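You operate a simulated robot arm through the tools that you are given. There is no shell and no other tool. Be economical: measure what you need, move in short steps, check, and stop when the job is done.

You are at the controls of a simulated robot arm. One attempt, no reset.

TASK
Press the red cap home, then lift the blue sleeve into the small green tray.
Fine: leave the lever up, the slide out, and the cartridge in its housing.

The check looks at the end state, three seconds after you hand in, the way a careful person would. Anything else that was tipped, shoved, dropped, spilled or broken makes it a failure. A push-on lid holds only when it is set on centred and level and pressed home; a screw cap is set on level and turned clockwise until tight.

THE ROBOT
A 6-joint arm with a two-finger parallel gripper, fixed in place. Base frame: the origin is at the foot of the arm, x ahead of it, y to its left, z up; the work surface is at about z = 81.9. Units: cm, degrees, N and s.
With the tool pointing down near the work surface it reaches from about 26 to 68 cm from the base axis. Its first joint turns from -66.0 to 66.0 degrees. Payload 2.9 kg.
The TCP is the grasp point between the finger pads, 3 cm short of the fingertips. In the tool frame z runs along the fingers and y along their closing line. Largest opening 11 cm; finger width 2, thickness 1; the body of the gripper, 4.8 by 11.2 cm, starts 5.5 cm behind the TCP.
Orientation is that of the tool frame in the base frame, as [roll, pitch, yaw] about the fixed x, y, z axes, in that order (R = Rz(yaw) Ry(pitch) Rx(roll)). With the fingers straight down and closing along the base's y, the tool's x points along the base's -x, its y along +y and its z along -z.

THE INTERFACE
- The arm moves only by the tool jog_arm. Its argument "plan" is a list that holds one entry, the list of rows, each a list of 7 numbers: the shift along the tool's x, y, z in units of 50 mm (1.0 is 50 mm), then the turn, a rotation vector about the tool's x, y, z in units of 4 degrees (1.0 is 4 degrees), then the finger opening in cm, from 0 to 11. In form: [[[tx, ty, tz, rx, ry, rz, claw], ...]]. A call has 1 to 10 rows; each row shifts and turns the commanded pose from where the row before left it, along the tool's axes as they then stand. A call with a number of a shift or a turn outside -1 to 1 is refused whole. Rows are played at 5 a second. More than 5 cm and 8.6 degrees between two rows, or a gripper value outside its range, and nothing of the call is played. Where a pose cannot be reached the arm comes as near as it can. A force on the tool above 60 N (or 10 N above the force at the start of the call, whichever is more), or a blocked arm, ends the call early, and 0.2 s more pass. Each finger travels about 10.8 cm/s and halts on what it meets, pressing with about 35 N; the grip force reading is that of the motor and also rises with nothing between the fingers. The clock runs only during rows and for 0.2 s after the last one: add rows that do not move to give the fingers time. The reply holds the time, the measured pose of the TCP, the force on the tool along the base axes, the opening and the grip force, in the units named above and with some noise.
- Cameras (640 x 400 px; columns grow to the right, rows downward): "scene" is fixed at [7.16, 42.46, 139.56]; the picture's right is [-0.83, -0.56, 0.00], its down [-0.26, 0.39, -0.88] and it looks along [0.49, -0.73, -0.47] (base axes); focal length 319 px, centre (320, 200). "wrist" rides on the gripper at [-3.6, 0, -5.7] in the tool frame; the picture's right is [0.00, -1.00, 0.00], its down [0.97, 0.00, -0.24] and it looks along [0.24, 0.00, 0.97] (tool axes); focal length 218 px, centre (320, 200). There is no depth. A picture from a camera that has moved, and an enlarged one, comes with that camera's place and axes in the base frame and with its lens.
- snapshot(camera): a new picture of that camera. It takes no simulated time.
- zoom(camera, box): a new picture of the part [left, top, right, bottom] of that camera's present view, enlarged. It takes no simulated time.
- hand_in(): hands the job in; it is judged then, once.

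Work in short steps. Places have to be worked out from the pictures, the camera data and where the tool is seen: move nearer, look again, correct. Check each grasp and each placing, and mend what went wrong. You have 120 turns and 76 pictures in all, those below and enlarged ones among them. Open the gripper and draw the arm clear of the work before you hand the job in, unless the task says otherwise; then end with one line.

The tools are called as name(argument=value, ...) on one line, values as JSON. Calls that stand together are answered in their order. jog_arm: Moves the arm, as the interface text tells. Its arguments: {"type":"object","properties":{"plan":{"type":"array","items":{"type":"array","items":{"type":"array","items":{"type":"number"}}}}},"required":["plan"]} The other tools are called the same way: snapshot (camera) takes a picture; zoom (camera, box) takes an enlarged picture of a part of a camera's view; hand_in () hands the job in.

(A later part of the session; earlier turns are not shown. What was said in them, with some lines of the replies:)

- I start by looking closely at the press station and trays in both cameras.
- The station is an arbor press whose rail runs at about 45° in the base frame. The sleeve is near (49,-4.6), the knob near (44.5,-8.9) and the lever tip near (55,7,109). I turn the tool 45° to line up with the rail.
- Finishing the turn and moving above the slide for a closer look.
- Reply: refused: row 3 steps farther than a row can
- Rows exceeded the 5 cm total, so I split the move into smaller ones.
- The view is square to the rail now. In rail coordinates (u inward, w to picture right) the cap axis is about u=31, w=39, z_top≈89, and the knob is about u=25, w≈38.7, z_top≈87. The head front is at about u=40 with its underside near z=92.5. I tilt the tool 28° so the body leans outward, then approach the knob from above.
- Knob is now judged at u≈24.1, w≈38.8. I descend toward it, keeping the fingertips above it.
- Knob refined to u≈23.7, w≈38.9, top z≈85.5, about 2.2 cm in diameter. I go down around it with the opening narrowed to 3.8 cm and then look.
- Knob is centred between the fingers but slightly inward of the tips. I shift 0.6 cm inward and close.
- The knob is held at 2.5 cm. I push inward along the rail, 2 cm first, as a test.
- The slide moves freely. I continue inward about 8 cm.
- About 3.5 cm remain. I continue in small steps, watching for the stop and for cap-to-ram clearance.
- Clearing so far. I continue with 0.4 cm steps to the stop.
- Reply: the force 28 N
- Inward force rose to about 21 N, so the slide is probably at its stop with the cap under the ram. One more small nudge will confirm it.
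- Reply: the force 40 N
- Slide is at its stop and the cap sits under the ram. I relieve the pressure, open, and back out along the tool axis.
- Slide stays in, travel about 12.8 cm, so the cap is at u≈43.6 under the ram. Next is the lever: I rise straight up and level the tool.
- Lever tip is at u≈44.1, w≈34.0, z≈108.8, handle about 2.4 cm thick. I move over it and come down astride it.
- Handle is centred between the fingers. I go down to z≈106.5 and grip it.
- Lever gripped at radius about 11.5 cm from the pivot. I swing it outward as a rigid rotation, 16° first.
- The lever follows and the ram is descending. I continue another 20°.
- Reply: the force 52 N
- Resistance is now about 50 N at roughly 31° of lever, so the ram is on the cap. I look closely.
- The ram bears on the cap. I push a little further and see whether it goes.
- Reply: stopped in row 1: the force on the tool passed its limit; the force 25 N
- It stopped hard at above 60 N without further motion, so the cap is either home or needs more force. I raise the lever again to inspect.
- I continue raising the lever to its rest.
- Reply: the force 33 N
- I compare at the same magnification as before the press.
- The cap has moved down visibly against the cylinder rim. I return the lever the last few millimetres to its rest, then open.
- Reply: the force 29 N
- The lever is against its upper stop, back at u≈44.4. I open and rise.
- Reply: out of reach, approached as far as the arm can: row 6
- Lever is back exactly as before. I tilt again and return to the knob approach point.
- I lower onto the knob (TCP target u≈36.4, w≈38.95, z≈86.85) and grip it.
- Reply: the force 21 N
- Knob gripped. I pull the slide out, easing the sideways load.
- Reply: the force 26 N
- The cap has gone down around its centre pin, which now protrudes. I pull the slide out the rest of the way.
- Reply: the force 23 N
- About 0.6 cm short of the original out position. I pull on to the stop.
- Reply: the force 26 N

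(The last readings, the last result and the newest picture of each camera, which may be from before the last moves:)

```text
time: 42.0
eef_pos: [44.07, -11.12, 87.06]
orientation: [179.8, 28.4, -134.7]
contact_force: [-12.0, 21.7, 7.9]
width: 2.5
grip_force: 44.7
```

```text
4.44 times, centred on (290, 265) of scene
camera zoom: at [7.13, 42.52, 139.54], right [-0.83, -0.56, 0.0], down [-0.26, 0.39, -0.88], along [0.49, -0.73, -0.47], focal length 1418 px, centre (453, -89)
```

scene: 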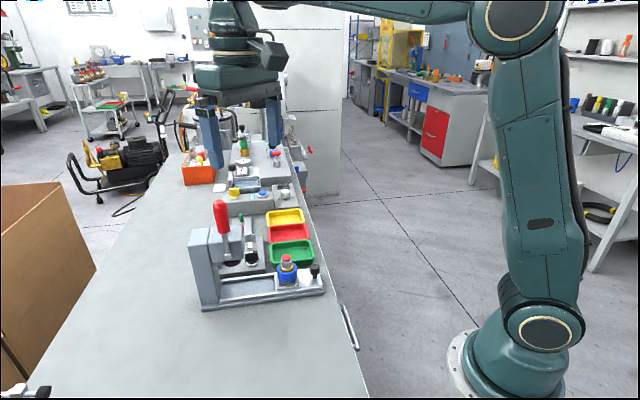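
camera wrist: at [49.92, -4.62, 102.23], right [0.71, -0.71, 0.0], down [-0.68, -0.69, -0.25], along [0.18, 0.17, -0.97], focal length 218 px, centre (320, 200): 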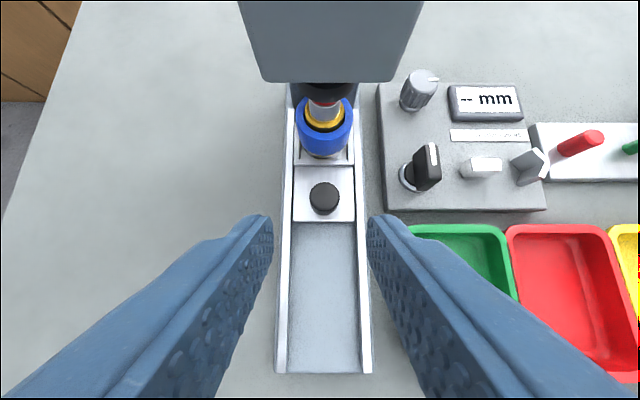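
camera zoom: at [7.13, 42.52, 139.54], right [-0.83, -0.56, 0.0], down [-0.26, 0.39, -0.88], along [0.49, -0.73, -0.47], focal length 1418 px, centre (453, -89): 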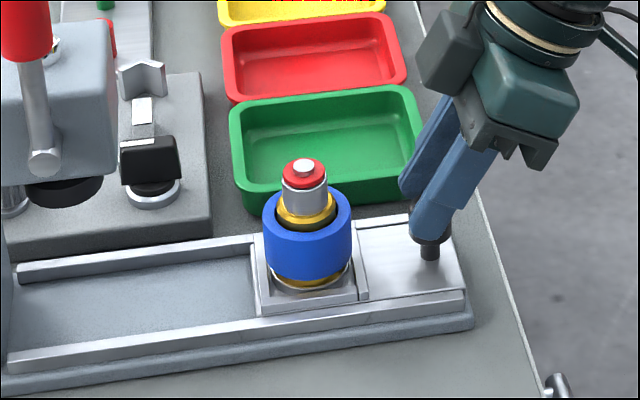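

Slide is back out, as at the start, with the cap pressed home. I release the knob and back off along the tool axis.

jog_arm(plan=[[[0, 0, 0, 0, 0, 0, 3.8], [0, 0, 0, 0, 0, 0, 3.8], [0, 0, -0.4, 0, 0, 0, 3.8], [0, 0, -0.8, 0, 0, 0, 5], [-0.376, 0, -0.706, 0, 0, 0, 7], [-0.376, 0, -0.706, 0, 0, 0, 7], [-0.376, 0, -0.706, 0, 0, 0, 7], [0, 0, 0, 0, 1, 0, 7], [0, 0, 0, 0, 1, 0, 7], [0, 0, 0, 0, 1, 0, 7]]])

jog_arm(plan=[[[0, 0, 0, 0, 1, 0, 7], [0, 0, 0, 0, 1, 0, 7], [0, 0, 0, 0, 1, 0, 7], [0, 0, 0, 0, 1, 0, 7], [0, 0, 0, 0, 0.08, 0, 7]]])

snapshot(camera="wrist")

zoom(camera="scene", box=[245, 230, 325, 300])

```text
time: 44.2
eef_pos: [42.01, -13.28, 104.48]
orientation: [-180.0, 16.2, -134.9]
contact_force: [-0.1, -0.2, -0.3]
width: 7.0
grip_force: 0.0
```

```text
time: 45.4
eef_pos: [41.94, -13.26, 104.38]
orientation: [179.9, -0.1, -134.9]
contact_force: [0.6, -0.2, -0.1]
width: 7.0
grip_force: 0.1
```

```text
37 pictures are left
camera wrist: at [44.61, -10.68, 109.97], right [0.71, -0.71, 0.0], down [-0.69, -0.69, 0.24], along [-0.17, -0.17, -0.97], focal length 218 px, centre (320, 200)
```

wrist: 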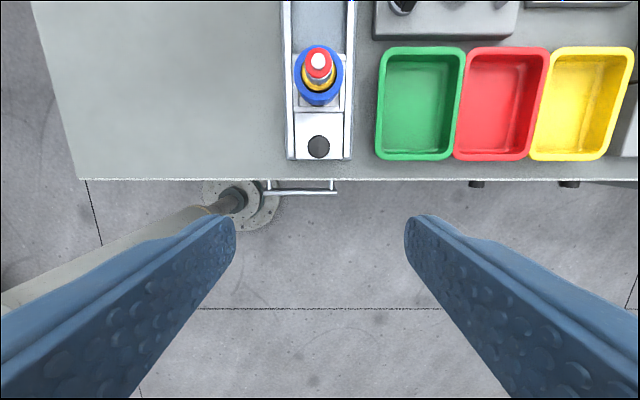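

```text
5.71 times, centred on (285, 265) of scene
camera zoom: at [7.16, 42.46, 139.56], right [-0.83, -0.56, 0.0], down [-0.26, 0.39, -0.88], along [0.49, -0.73, -0.47], focal length 1823 px, centre (520, -171)
```

zoom: 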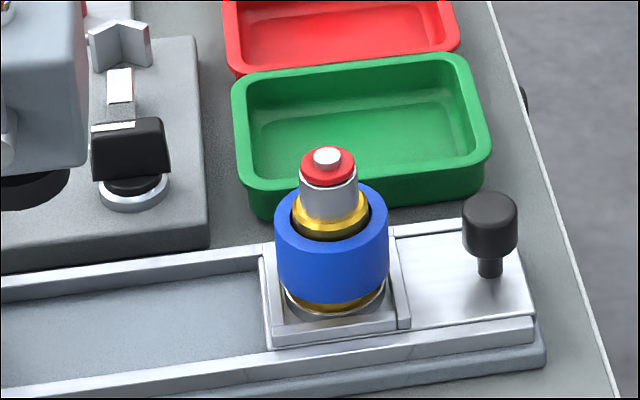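

The cap is clearly seated. Sleeve axis judged at u≈30.9, w≈38.95. I move above it.

jog_arm(plan=[[[-0.53, 0.004, 0, 0, 0, 0, 7], [-0.53, 0.004, 0.2, 0, 0, 0, 7], [-0.53, 0.004, 0.6, 0, 0, 0, 7], [-0.53, 0.004, 0.6, 0, 0, 0, 7], [0, 0, 0, 0, 0, 0, 7]]])

snapshot(camera="wrist")

zoom(camera="scene", box=[230, 210, 350, 310])

```text
time: 46.6
eef_pos: [49.72, -5.73, 97.42]
orientation: [-179.8, -0.1, -135.0]
contact_force: [-0.3, -0.3, -0.5]
width: 7.0
grip_force: 0.0
```

```text
35 pictures are left
camera wrist: at [52.28, -3.08, 102.96], right [0.71, -0.71, 0.0], down [-0.69, -0.69, 0.24], along [-0.17, -0.17, -0.97], focal length 218 px, centre (320, 200)
```

wrist: 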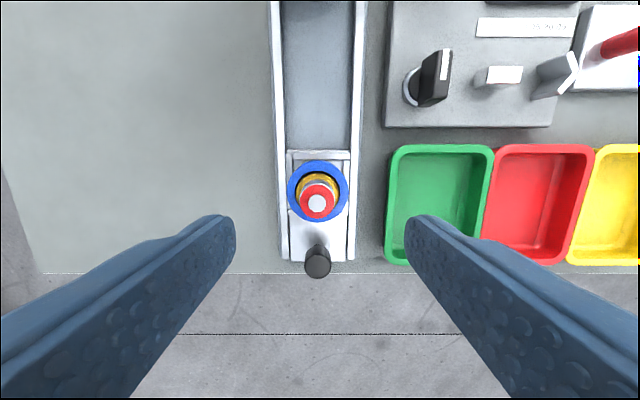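

```text
4.00 times, centred on (290, 260) of scene
camera zoom: at [7.16, 42.46, 139.56], right [-0.83, -0.56, 0.0], down [-0.26, 0.39, -0.88], along [0.49, -0.73, -0.47], focal length 1276 px, centre (440, -40)
```

zoom: 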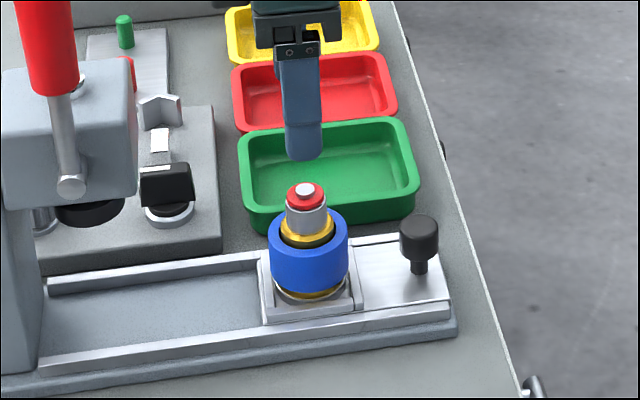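

Sleeve centre is at u≈31.3, w≈38.97. I correct, then lower to z≈88.5 with the fingers astride and check.

jog_arm(plan=[[[-0.02, 0.046, 0.5, 0, 0, 0, 6.6], [-0.02, 0, 0.5, 0, 0, 0, 6.6], [0, 0, 0.5, 0, 0, 0, 6.6], [0, 0, 0.28, 0, 0, 0, 6.6], [0, 0, 0, 0, 0, 0, 6.6]]])

snapshot(camera="wrist")

zoom(camera="scene", box=[245, 220, 325, 300])

```text
time: 47.8
eef_pos: [49.4, -5.39, 88.43]
orientation: [-180.0, 0.0, -135.0]
contact_force: [0.7, -0.6, -1.0]
width: 6.59
grip_force: 0.0
```

```text
33 pictures are left
camera wrist: at [51.99, -2.81, 94.05], right [0.71, -0.71, 0.0], down [-0.69, -0.69, 0.24], along [-0.17, -0.17, -0.97], focal length 218 px, centre (320, 200)
```

wrist: 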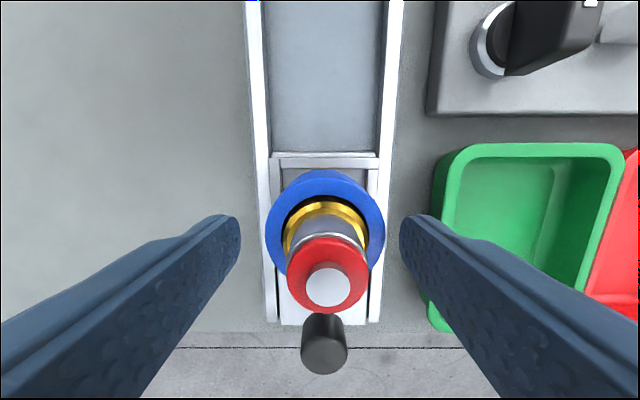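

```text
5.00 times, centred on (285, 260) of scene
camera zoom: at [7.16, 42.46, 139.56], right [-0.83, -0.56, 0.0], down [-0.26, 0.39, -0.88], along [0.49, -0.73, -0.47], focal length 1595 px, centre (495, -100)
```

zoom: 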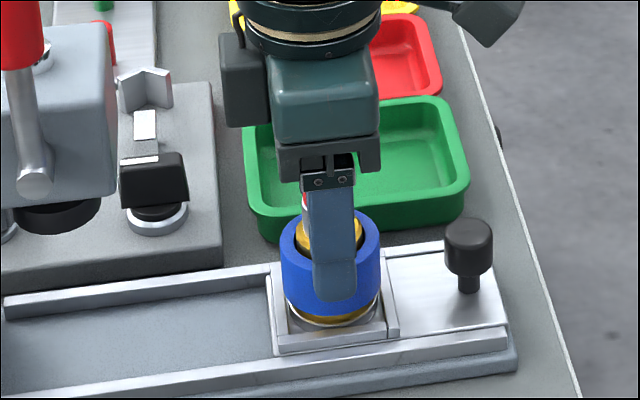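

Fingers are astride the sleeve. I shift 0.2 cm to centre, lower 0.6 cm and close.

jog_arm(plan=[[[0, -0.038, 0.12, 0, 0, 0, 6.6], [0, 0, 0, 0, 0, 0, 5.5], [0, 0, 0, 0, 0, 0, 4.6], [0, 0, 0, 0, 0, 0, 3.6], [0, 0, 0, 0, 0, 0, 3.6], [0, 0, 0, 0, 0, 0, 3.6]]])

zoom(camera="scene", box=[245, 220, 325, 300])

snapshot(camera="wrist")

```text
time: 49.2
eef_pos: [49.48, -5.52, 87.8]
orientation: [180.0, -0.1, -135.0]
contact_force: [-0.3, 0.8, -0.4]
width: 4.96
grip_force: 35.4
```

```text
5.00 times, centred on (285, 260) of scene
camera zoom: at [7.16, 42.46, 139.56], right [-0.83, -0.56, 0.0], down [-0.26, 0.39, -0.88], along [0.49, -0.73, -0.47], focal length 1595 px, centre (495, -100)
```

zoom: 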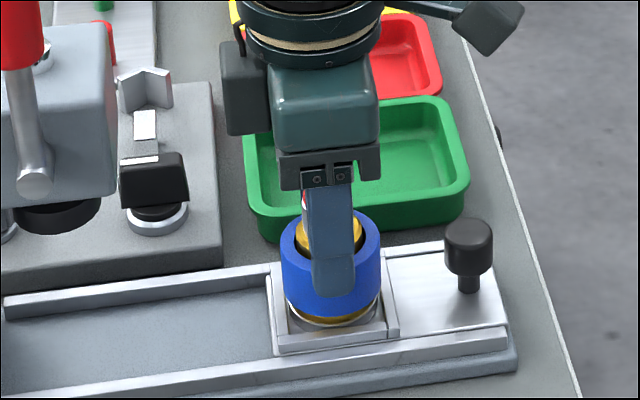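

```text
30 pictures are left
camera wrist: at [52.1, -2.92, 93.46], right [0.71, -0.71, 0.0], down [-0.69, -0.69, 0.24], along [-0.17, -0.17, -0.97], focal length 218 px, centre (320, 200)
```

wrist: 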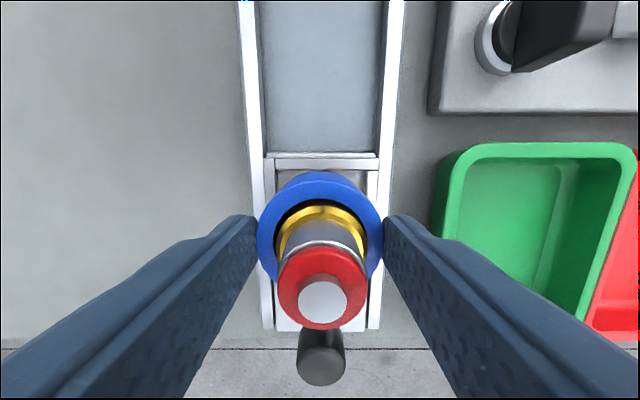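

Sleeve gripped at 4.96 cm with no side load. I lift straight up slowly and check that only the sleeve comes.

jog_arm(plan=[[[0, 0, -0.1, 0, 0, 0, 3.6], [0, 0, -0.15, 0, 0, 0, 3.6], [0, 0, -0.2, 0, 0, 0, 3.6], [0, 0, 0, 0, 0, 0, 3.6]]])

zoom(camera="scene", box=[245, 220, 325, 300])

```text
time: 50.2
eef_pos: [49.65, -5.65, 89.96]
orientation: [-180.0, -0.1, -135.1]
contact_force: [-0.2, -0.8, -1.5]
width: 4.97
grip_force: 35.4
```

```text
5.00 times, centred on (285, 260) of scene
camera zoom: at [7.17, 42.46, 139.56], right [-0.83, -0.56, 0.0], down [-0.26, 0.39, -0.88], along [0.49, -0.73, -0.47], focal length 1595 px, centre (495, -100)
```

zoom: 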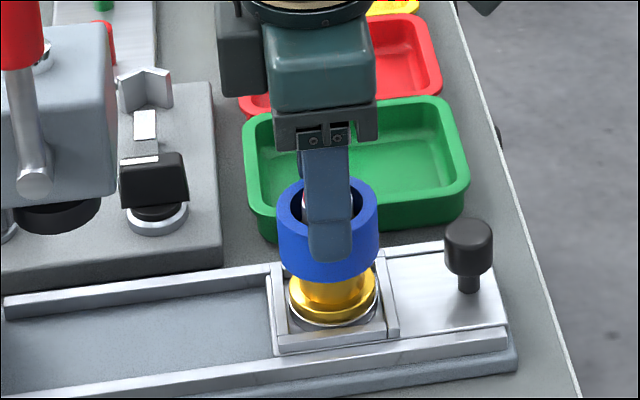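

Only the sleeve comes and the gold housing stays. I lift another 7 cm.

jog_arm(plan=[[[0, 0, -0.2, 0, 0, 0, 3.6], [0, 0, -0.3, 0, 0, 0, 3.6], [0, 0, -0.3, 0, 0, 0, 3.6], [0, 0, -0.3, 0, 0, 0, 3.6], [0, 0, -0.3, 0, 0, 0, 3.6], [0, 0, 0, 0, 0, 0, 3.6]]])

zoom(camera="scene", box=[235, 190, 335, 300])

snapshot(camera="wrist")

```text
time: 51.6
eef_pos: [49.61, -5.7, 97.16]
orientation: [180.0, 0.0, -135.0]
contact_force: [-0.5, 0.2, 0.9]
width: 4.98
grip_force: 35.1
```

```text
3.64 times, centred on (285, 245) of scene
camera zoom: at [7.16, 42.46, 139.56], right [-0.83, -0.56, 0.0], down [-0.26, 0.39, -0.88], along [0.49, -0.73, -0.47], focal length 1160 px, centre (447, 36)
```

zoom: 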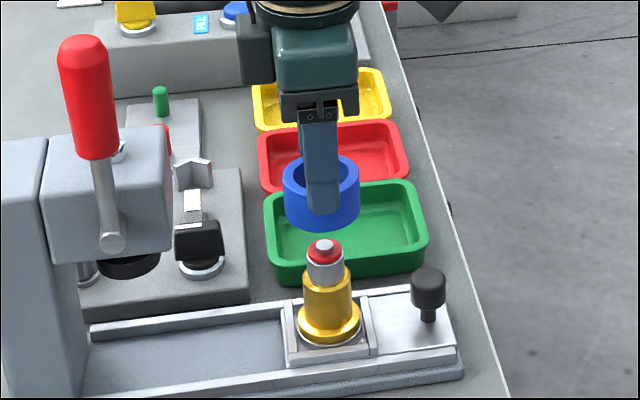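

```text
27 pictures are left
camera wrist: at [52.13, -3.02, 102.66], right [0.71, -0.71, 0.0], down [-0.69, -0.69, 0.24], along [-0.17, -0.17, -0.97], focal length 218 px, centre (320, 200)
```

wrist: 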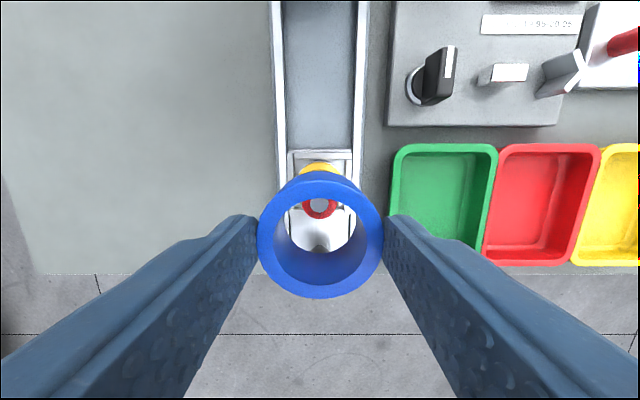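

Sleeve is free and clear of the cartridge. I carry it over the green tray, about +10 in w and −1.8 in u.

jog_arm(plan=[[[0.09, -0.5, 0, 0, 0, 0, 3.6], [0.09, -0.5, 0, 0, 0, 0, 3.6], [0.09, -0.5, 0, 0, 0, 0, 3.6], [0.09, -0.5, 0, 0, 0, 0, 3.6], [0, 0, 0, 0, 0, 0, 3.6]]])

snapshot(camera="wrist")

zoom(camera="scene", box=[235, 190, 335, 300])

```text
time: 52.8
eef_pos: [55.55, -14.04, 97.22]
orientation: [180.0, 0.0, -135.0]
contact_force: [0.1, 0.3, -0.5]
width: 4.95
grip_force: 34.7
```

```text
26 pictures are left
camera wrist: at [58.11, -11.38, 102.74], right [0.71, -0.71, 0.0], down [-0.69, -0.69, 0.24], along [-0.17, -0.17, -0.97], focal length 218 px, centre (320, 200)
```

wrist: 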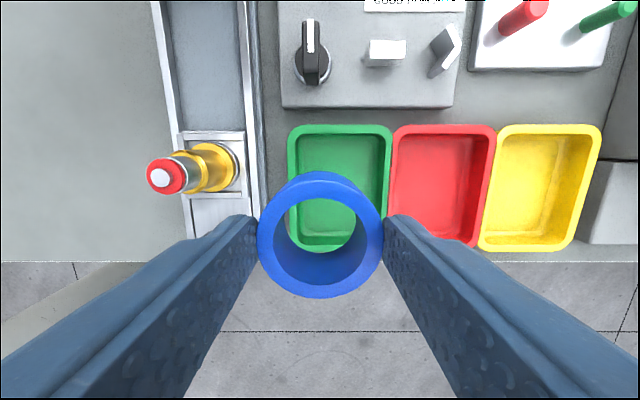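

```text
3.64 times, centred on (285, 245) of scene
camera zoom: at [7.17, 42.46, 139.56], right [-0.83, -0.56, 0.0], down [-0.26, 0.39, -0.88], along [0.49, -0.73, -0.47], focal length 1160 px, centre (447, 36)
```

zoom: 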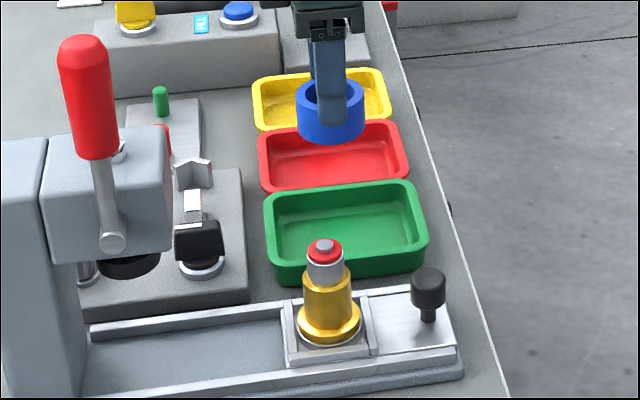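

Parallax between views puts the tray rim at z≈82 and its centre at about u=28.7, w=51.0. I shift there and lower partway.

jog_arm(plan=[[[0.13, -0.36, 0, 0, 0, 0, 3.6], [0, 0, 0.4, 0, 0, 0, 3.6], [0, 0, 0.5, 0, 0, 0, 3.6], [0, 0, 0.5, 0, 0, 0, 3.6], [0, 0, 0, 0, 0, 0, 3.6]]])

snapshot(camera="wrist")

zoom(camera="scene", box=[235, 190, 335, 300])

```text
time: 54.0
eef_pos: [56.09, -15.62, 89.86]
orientation: [-180.0, 0.0, -135.0]
contact_force: [-0.5, 0.3, -1.1]
width: 4.97
grip_force: 34.9
```

```text
24 pictures are left
camera wrist: at [58.68, -13.0, 95.52], right [0.71, -0.71, 0.0], down [-0.69, -0.69, 0.24], along [-0.17, -0.17, -0.97], focal length 218 px, centre (320, 200)
```

wrist: 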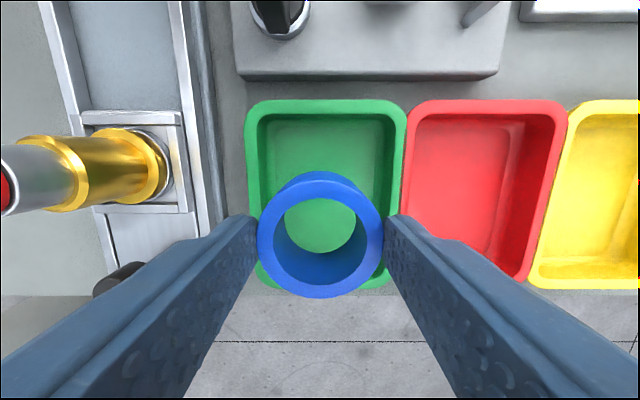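

```text
3.64 times, centred on (285, 245) of scene
camera zoom: at [7.17, 42.46, 139.56], right [-0.83, -0.56, 0.0], down [-0.26, 0.39, -0.88], along [0.49, -0.73, -0.47], focal length 1160 px, centre (447, 36)
```

zoom: 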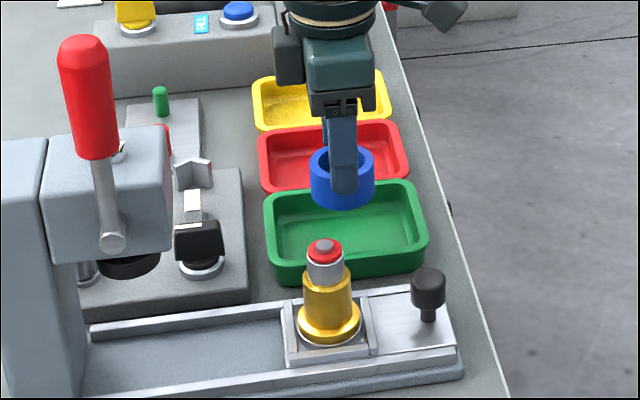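

Tray is centred under the sleeve to within 0.4 cm. I correct and lower 3.5 cm.

jog_arm(plan=[[[0, -0.07, 0.2, 0, 0, 0, 3.6], [0, 0, 0.2, 0, 0, 0, 3.6], [0, 0, 0.15, 0, 0, 0, 3.6], [0, 0, 0.15, 0, 0, 0, 3.6], [0, 0, 0, 0, 0, 0, 3.6]]])

zoom(camera="scene", box=[245, 200, 325, 280])

```text
time: 55.2
eef_pos: [56.63, -15.95, 86.56]
orientation: [180.0, 0.1, -135.0]
contact_force: [0.6, -0.1, -0.8]
width: 5.01
grip_force: 34.6
```

```text
5.00 times, centred on (285, 240) of scene
camera zoom: at [7.17, 42.46, 139.56], right [-0.83, -0.56, 0.0], down [-0.26, 0.39, -0.88], along [0.49, -0.73, -0.47], focal length 1595 px, centre (495, 0)
```

zoom: 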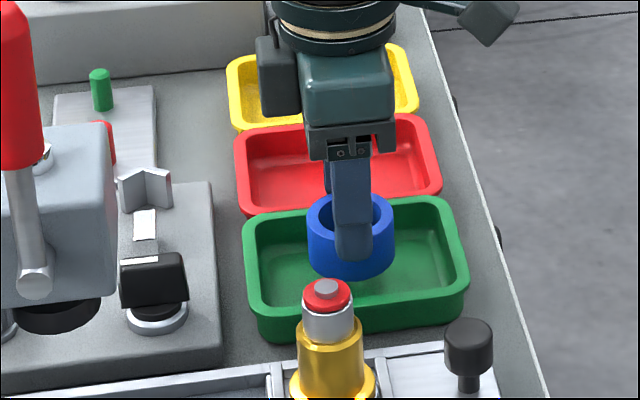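

The sleeve is inside the tray walls. I lower in 0.4 cm steps until it touches.

jog_arm(plan=[[[0, 0, 0.08, 0, 0, 0, 3.6], [0, 0, 0.08, 0, 0, 0, 3.6], [0, 0, 0.08, 0, 0, 0, 3.6], [0, 0, 0.08, 0, 0, 0, 3.6], [0, 0, 0, 0, 0, 0, 3.6]]])

zoom(camera="scene", box=[245, 200, 325, 280])

```text
time: 56.4
eef_pos: [56.71, -15.91, 85.06]
orientation: [-179.9, 0.0, -135.0]
contact_force: [-0.1, -0.6, 0.3]
width: 4.98
grip_force: 35.1
```

```text
5.00 times, centred on (285, 240) of scene
camera zoom: at [7.17, 42.46, 139.56], right [-0.83, -0.56, 0.0], down [-0.26, 0.39, -0.88], along [0.49, -0.73, -0.47], focal length 1595 px, centre (495, 0)
```

zoom: 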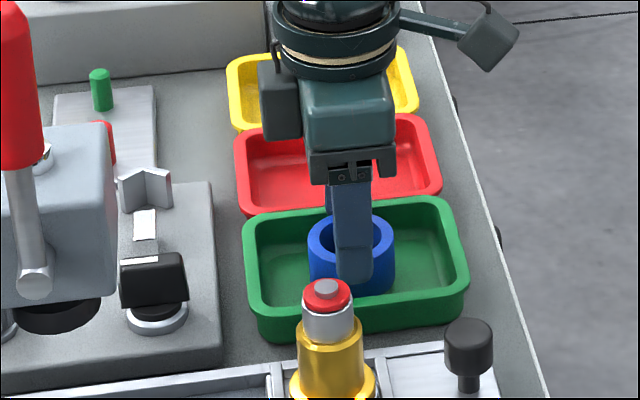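

No contact yet. I continue down more finely.

jog_arm(plan=[[[0, 0, 0.05, 0, 0, 0, 3.6], [0, 0, 0.05, 0, 0, 0, 3.6], [0, 0, 0.05, 0, 0, 0, 3.6], [0, 0, 0, 0, 0, 0, 3.6]]])

```text
time: 57.4
eef_pos: [56.59, -15.91, 84.58]
orientation: [-179.7, 0.1, -135.0]
contact_force: [-7.9, 3.5, 33.2]
width: 4.96
grip_force: 35.7
```

Contact at z≈84.6. I ease up 0.2 cm and open modestly, to 6.2 cm.

jog_arm(plan=[[[0, 0, -0.05, 0, 0, 0, 3.6], [0, 0, 0, 0, 0, 0, 5.6], [0, 0, 0, 0, 0, 0, 6.2], [0, 0, 0, 0, 0, 0, 6.2]]])

snapshot(camera="wrist")

zoom(camera="scene", box=[245, 200, 325, 280])

```text
time: 58.4
eef_pos: [56.55, -15.97, 84.35]
orientation: [180.0, 0.0, -135.0]
contact_force: [0.2, 0.4, -0.8]
width: 6.24
grip_force: 0.1
```

```text
20 pictures are left
camera wrist: at [59.04, -13.33, 90.06], right [0.71, -0.71, 0.0], down [-0.69, -0.69, 0.24], along [-0.17, -0.17, -0.97], focal length 218 px, centre (320, 200)
```

wrist: 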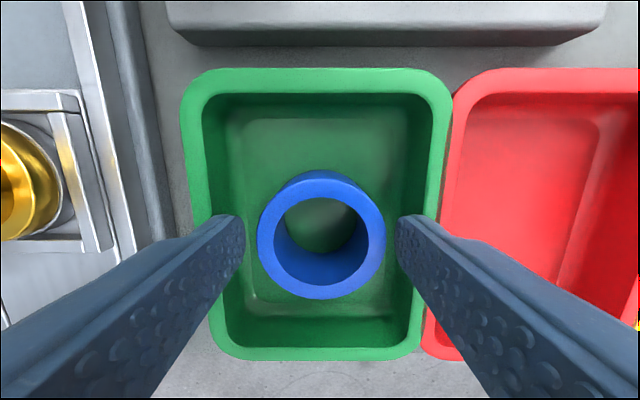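

```text
5.00 times, centred on (285, 240) of scene
camera zoom: at [7.16, 42.46, 139.56], right [-0.83, -0.56, 0.0], down [-0.26, 0.39, -0.88], along [0.49, -0.73, -0.47], focal length 1595 px, centre (495, 0)
```

zoom: 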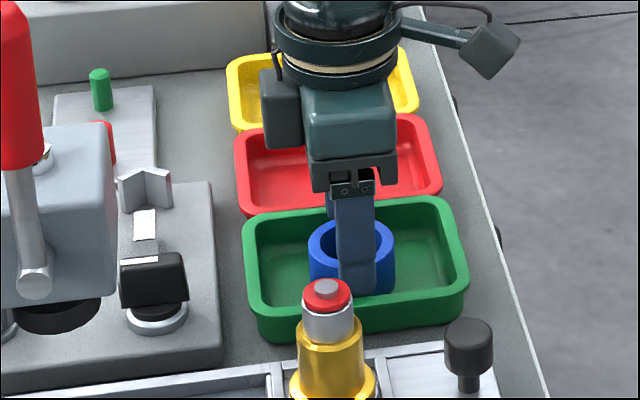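

Sleeve stands upright in the tray, with fingers clear of both it and the walls. I rise straight up and look at everything.

jog_arm(plan=[[[0, 0, -0.3, 0, 0, 0, 6.2], [0, 0, -0.6, 0, 0, 0, 6.2], [0, 0, -0.9, 0, 0, 0, 6.2], [0, 0, -0.9, 0, 0, 0, 6.2], [0, 0, -0.9, 0, 0, 0, 6.2], [0, 0, -0.9, 0, 0, 0, 6.2], [0, 0, -0.9, 0, 0, 0, 8], [0, 0, 0, 0, 0, 0, 8]]])

zoom(camera="scene", box=[180, 180, 340, 310])

zoom(camera="scene", box=[255, 220, 335, 290])

snapshot(camera="wrist")

```text
time: 60.2
eef_pos: [56.69, -15.65, 111.31]
orientation: [179.9, 0.0, -135.0]
contact_force: [-1.0, 0.6, 0.3]
width: 8.01
grip_force: 0.0
```

```text
3.08 times, centred on (260, 245) of scene
camera zoom: at [7.16, 42.46, 139.56], right [-0.83, -0.56, 0.0], down [-0.26, 0.39, -0.88], along [0.49, -0.73, -0.47], focal length 982 px, centre (505, 62)
```

zoom: 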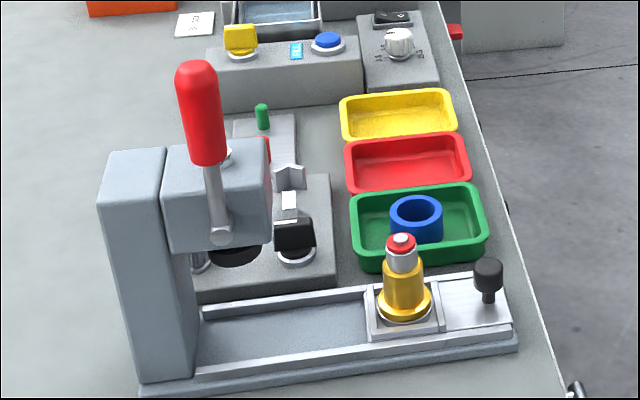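

```text
5.71 times, centred on (295, 255) of scene
camera zoom: at [7.16, 42.46, 139.56], right [-0.83, -0.56, 0.0], down [-0.26, 0.39, -0.88], along [0.49, -0.73, -0.47], focal length 1823 px, centre (463, -114)
```

zoom: 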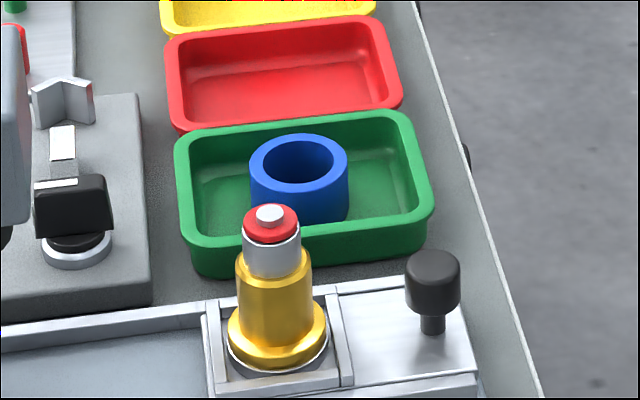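

```text
16 pictures are left
camera wrist: at [59.29, -13.05, 116.93], right [0.71, -0.71, 0.0], down [-0.69, -0.69, 0.24], along [-0.17, -0.17, -0.97], focal length 218 px, centre (320, 200)
```

wrist: 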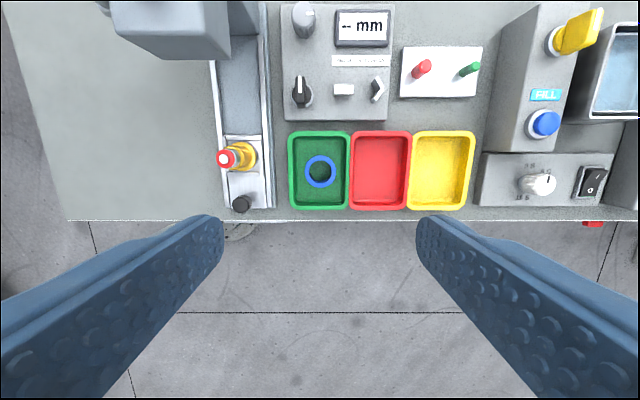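

All looks right. One last close look at the cap seating.

zoom(camera="scene", box=[275, 248, 305, 270])

```text
16.00 times, centred on (290, 259) of scene
camera zoom: at [7.16, 42.46, 139.56], right [-0.83, -0.56, 0.0], down [-0.26, 0.39, -0.88], along [0.49, -0.73, -0.47], focal length 5105 px, centre (800, -744)
```

zoom: 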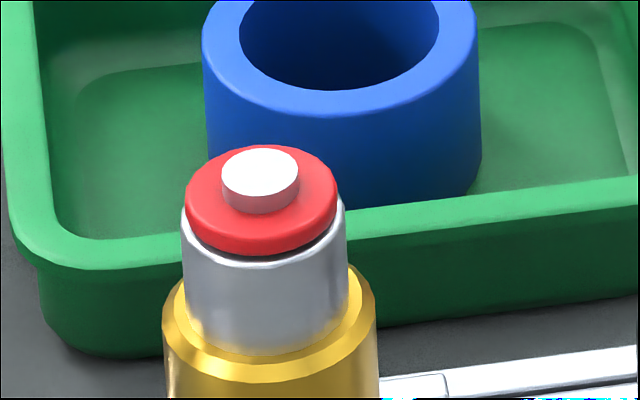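

The cap is level and seated on the cylinder with its pin showing. Sleeve is in the tray, slide out, lever up, arm clear and gripper open, so I hand in.

hand_in()

```text
The job is handed in.
```

I pressed the red cap home and set the blue sleeve upright in the small green tray. The lever is up, the slide is out and the cartridge is still in its housing. I've handed the job in but haven't seen a verdict; I judged the cap home from the lever's hard stop above 60 N and a close-up showing it level.
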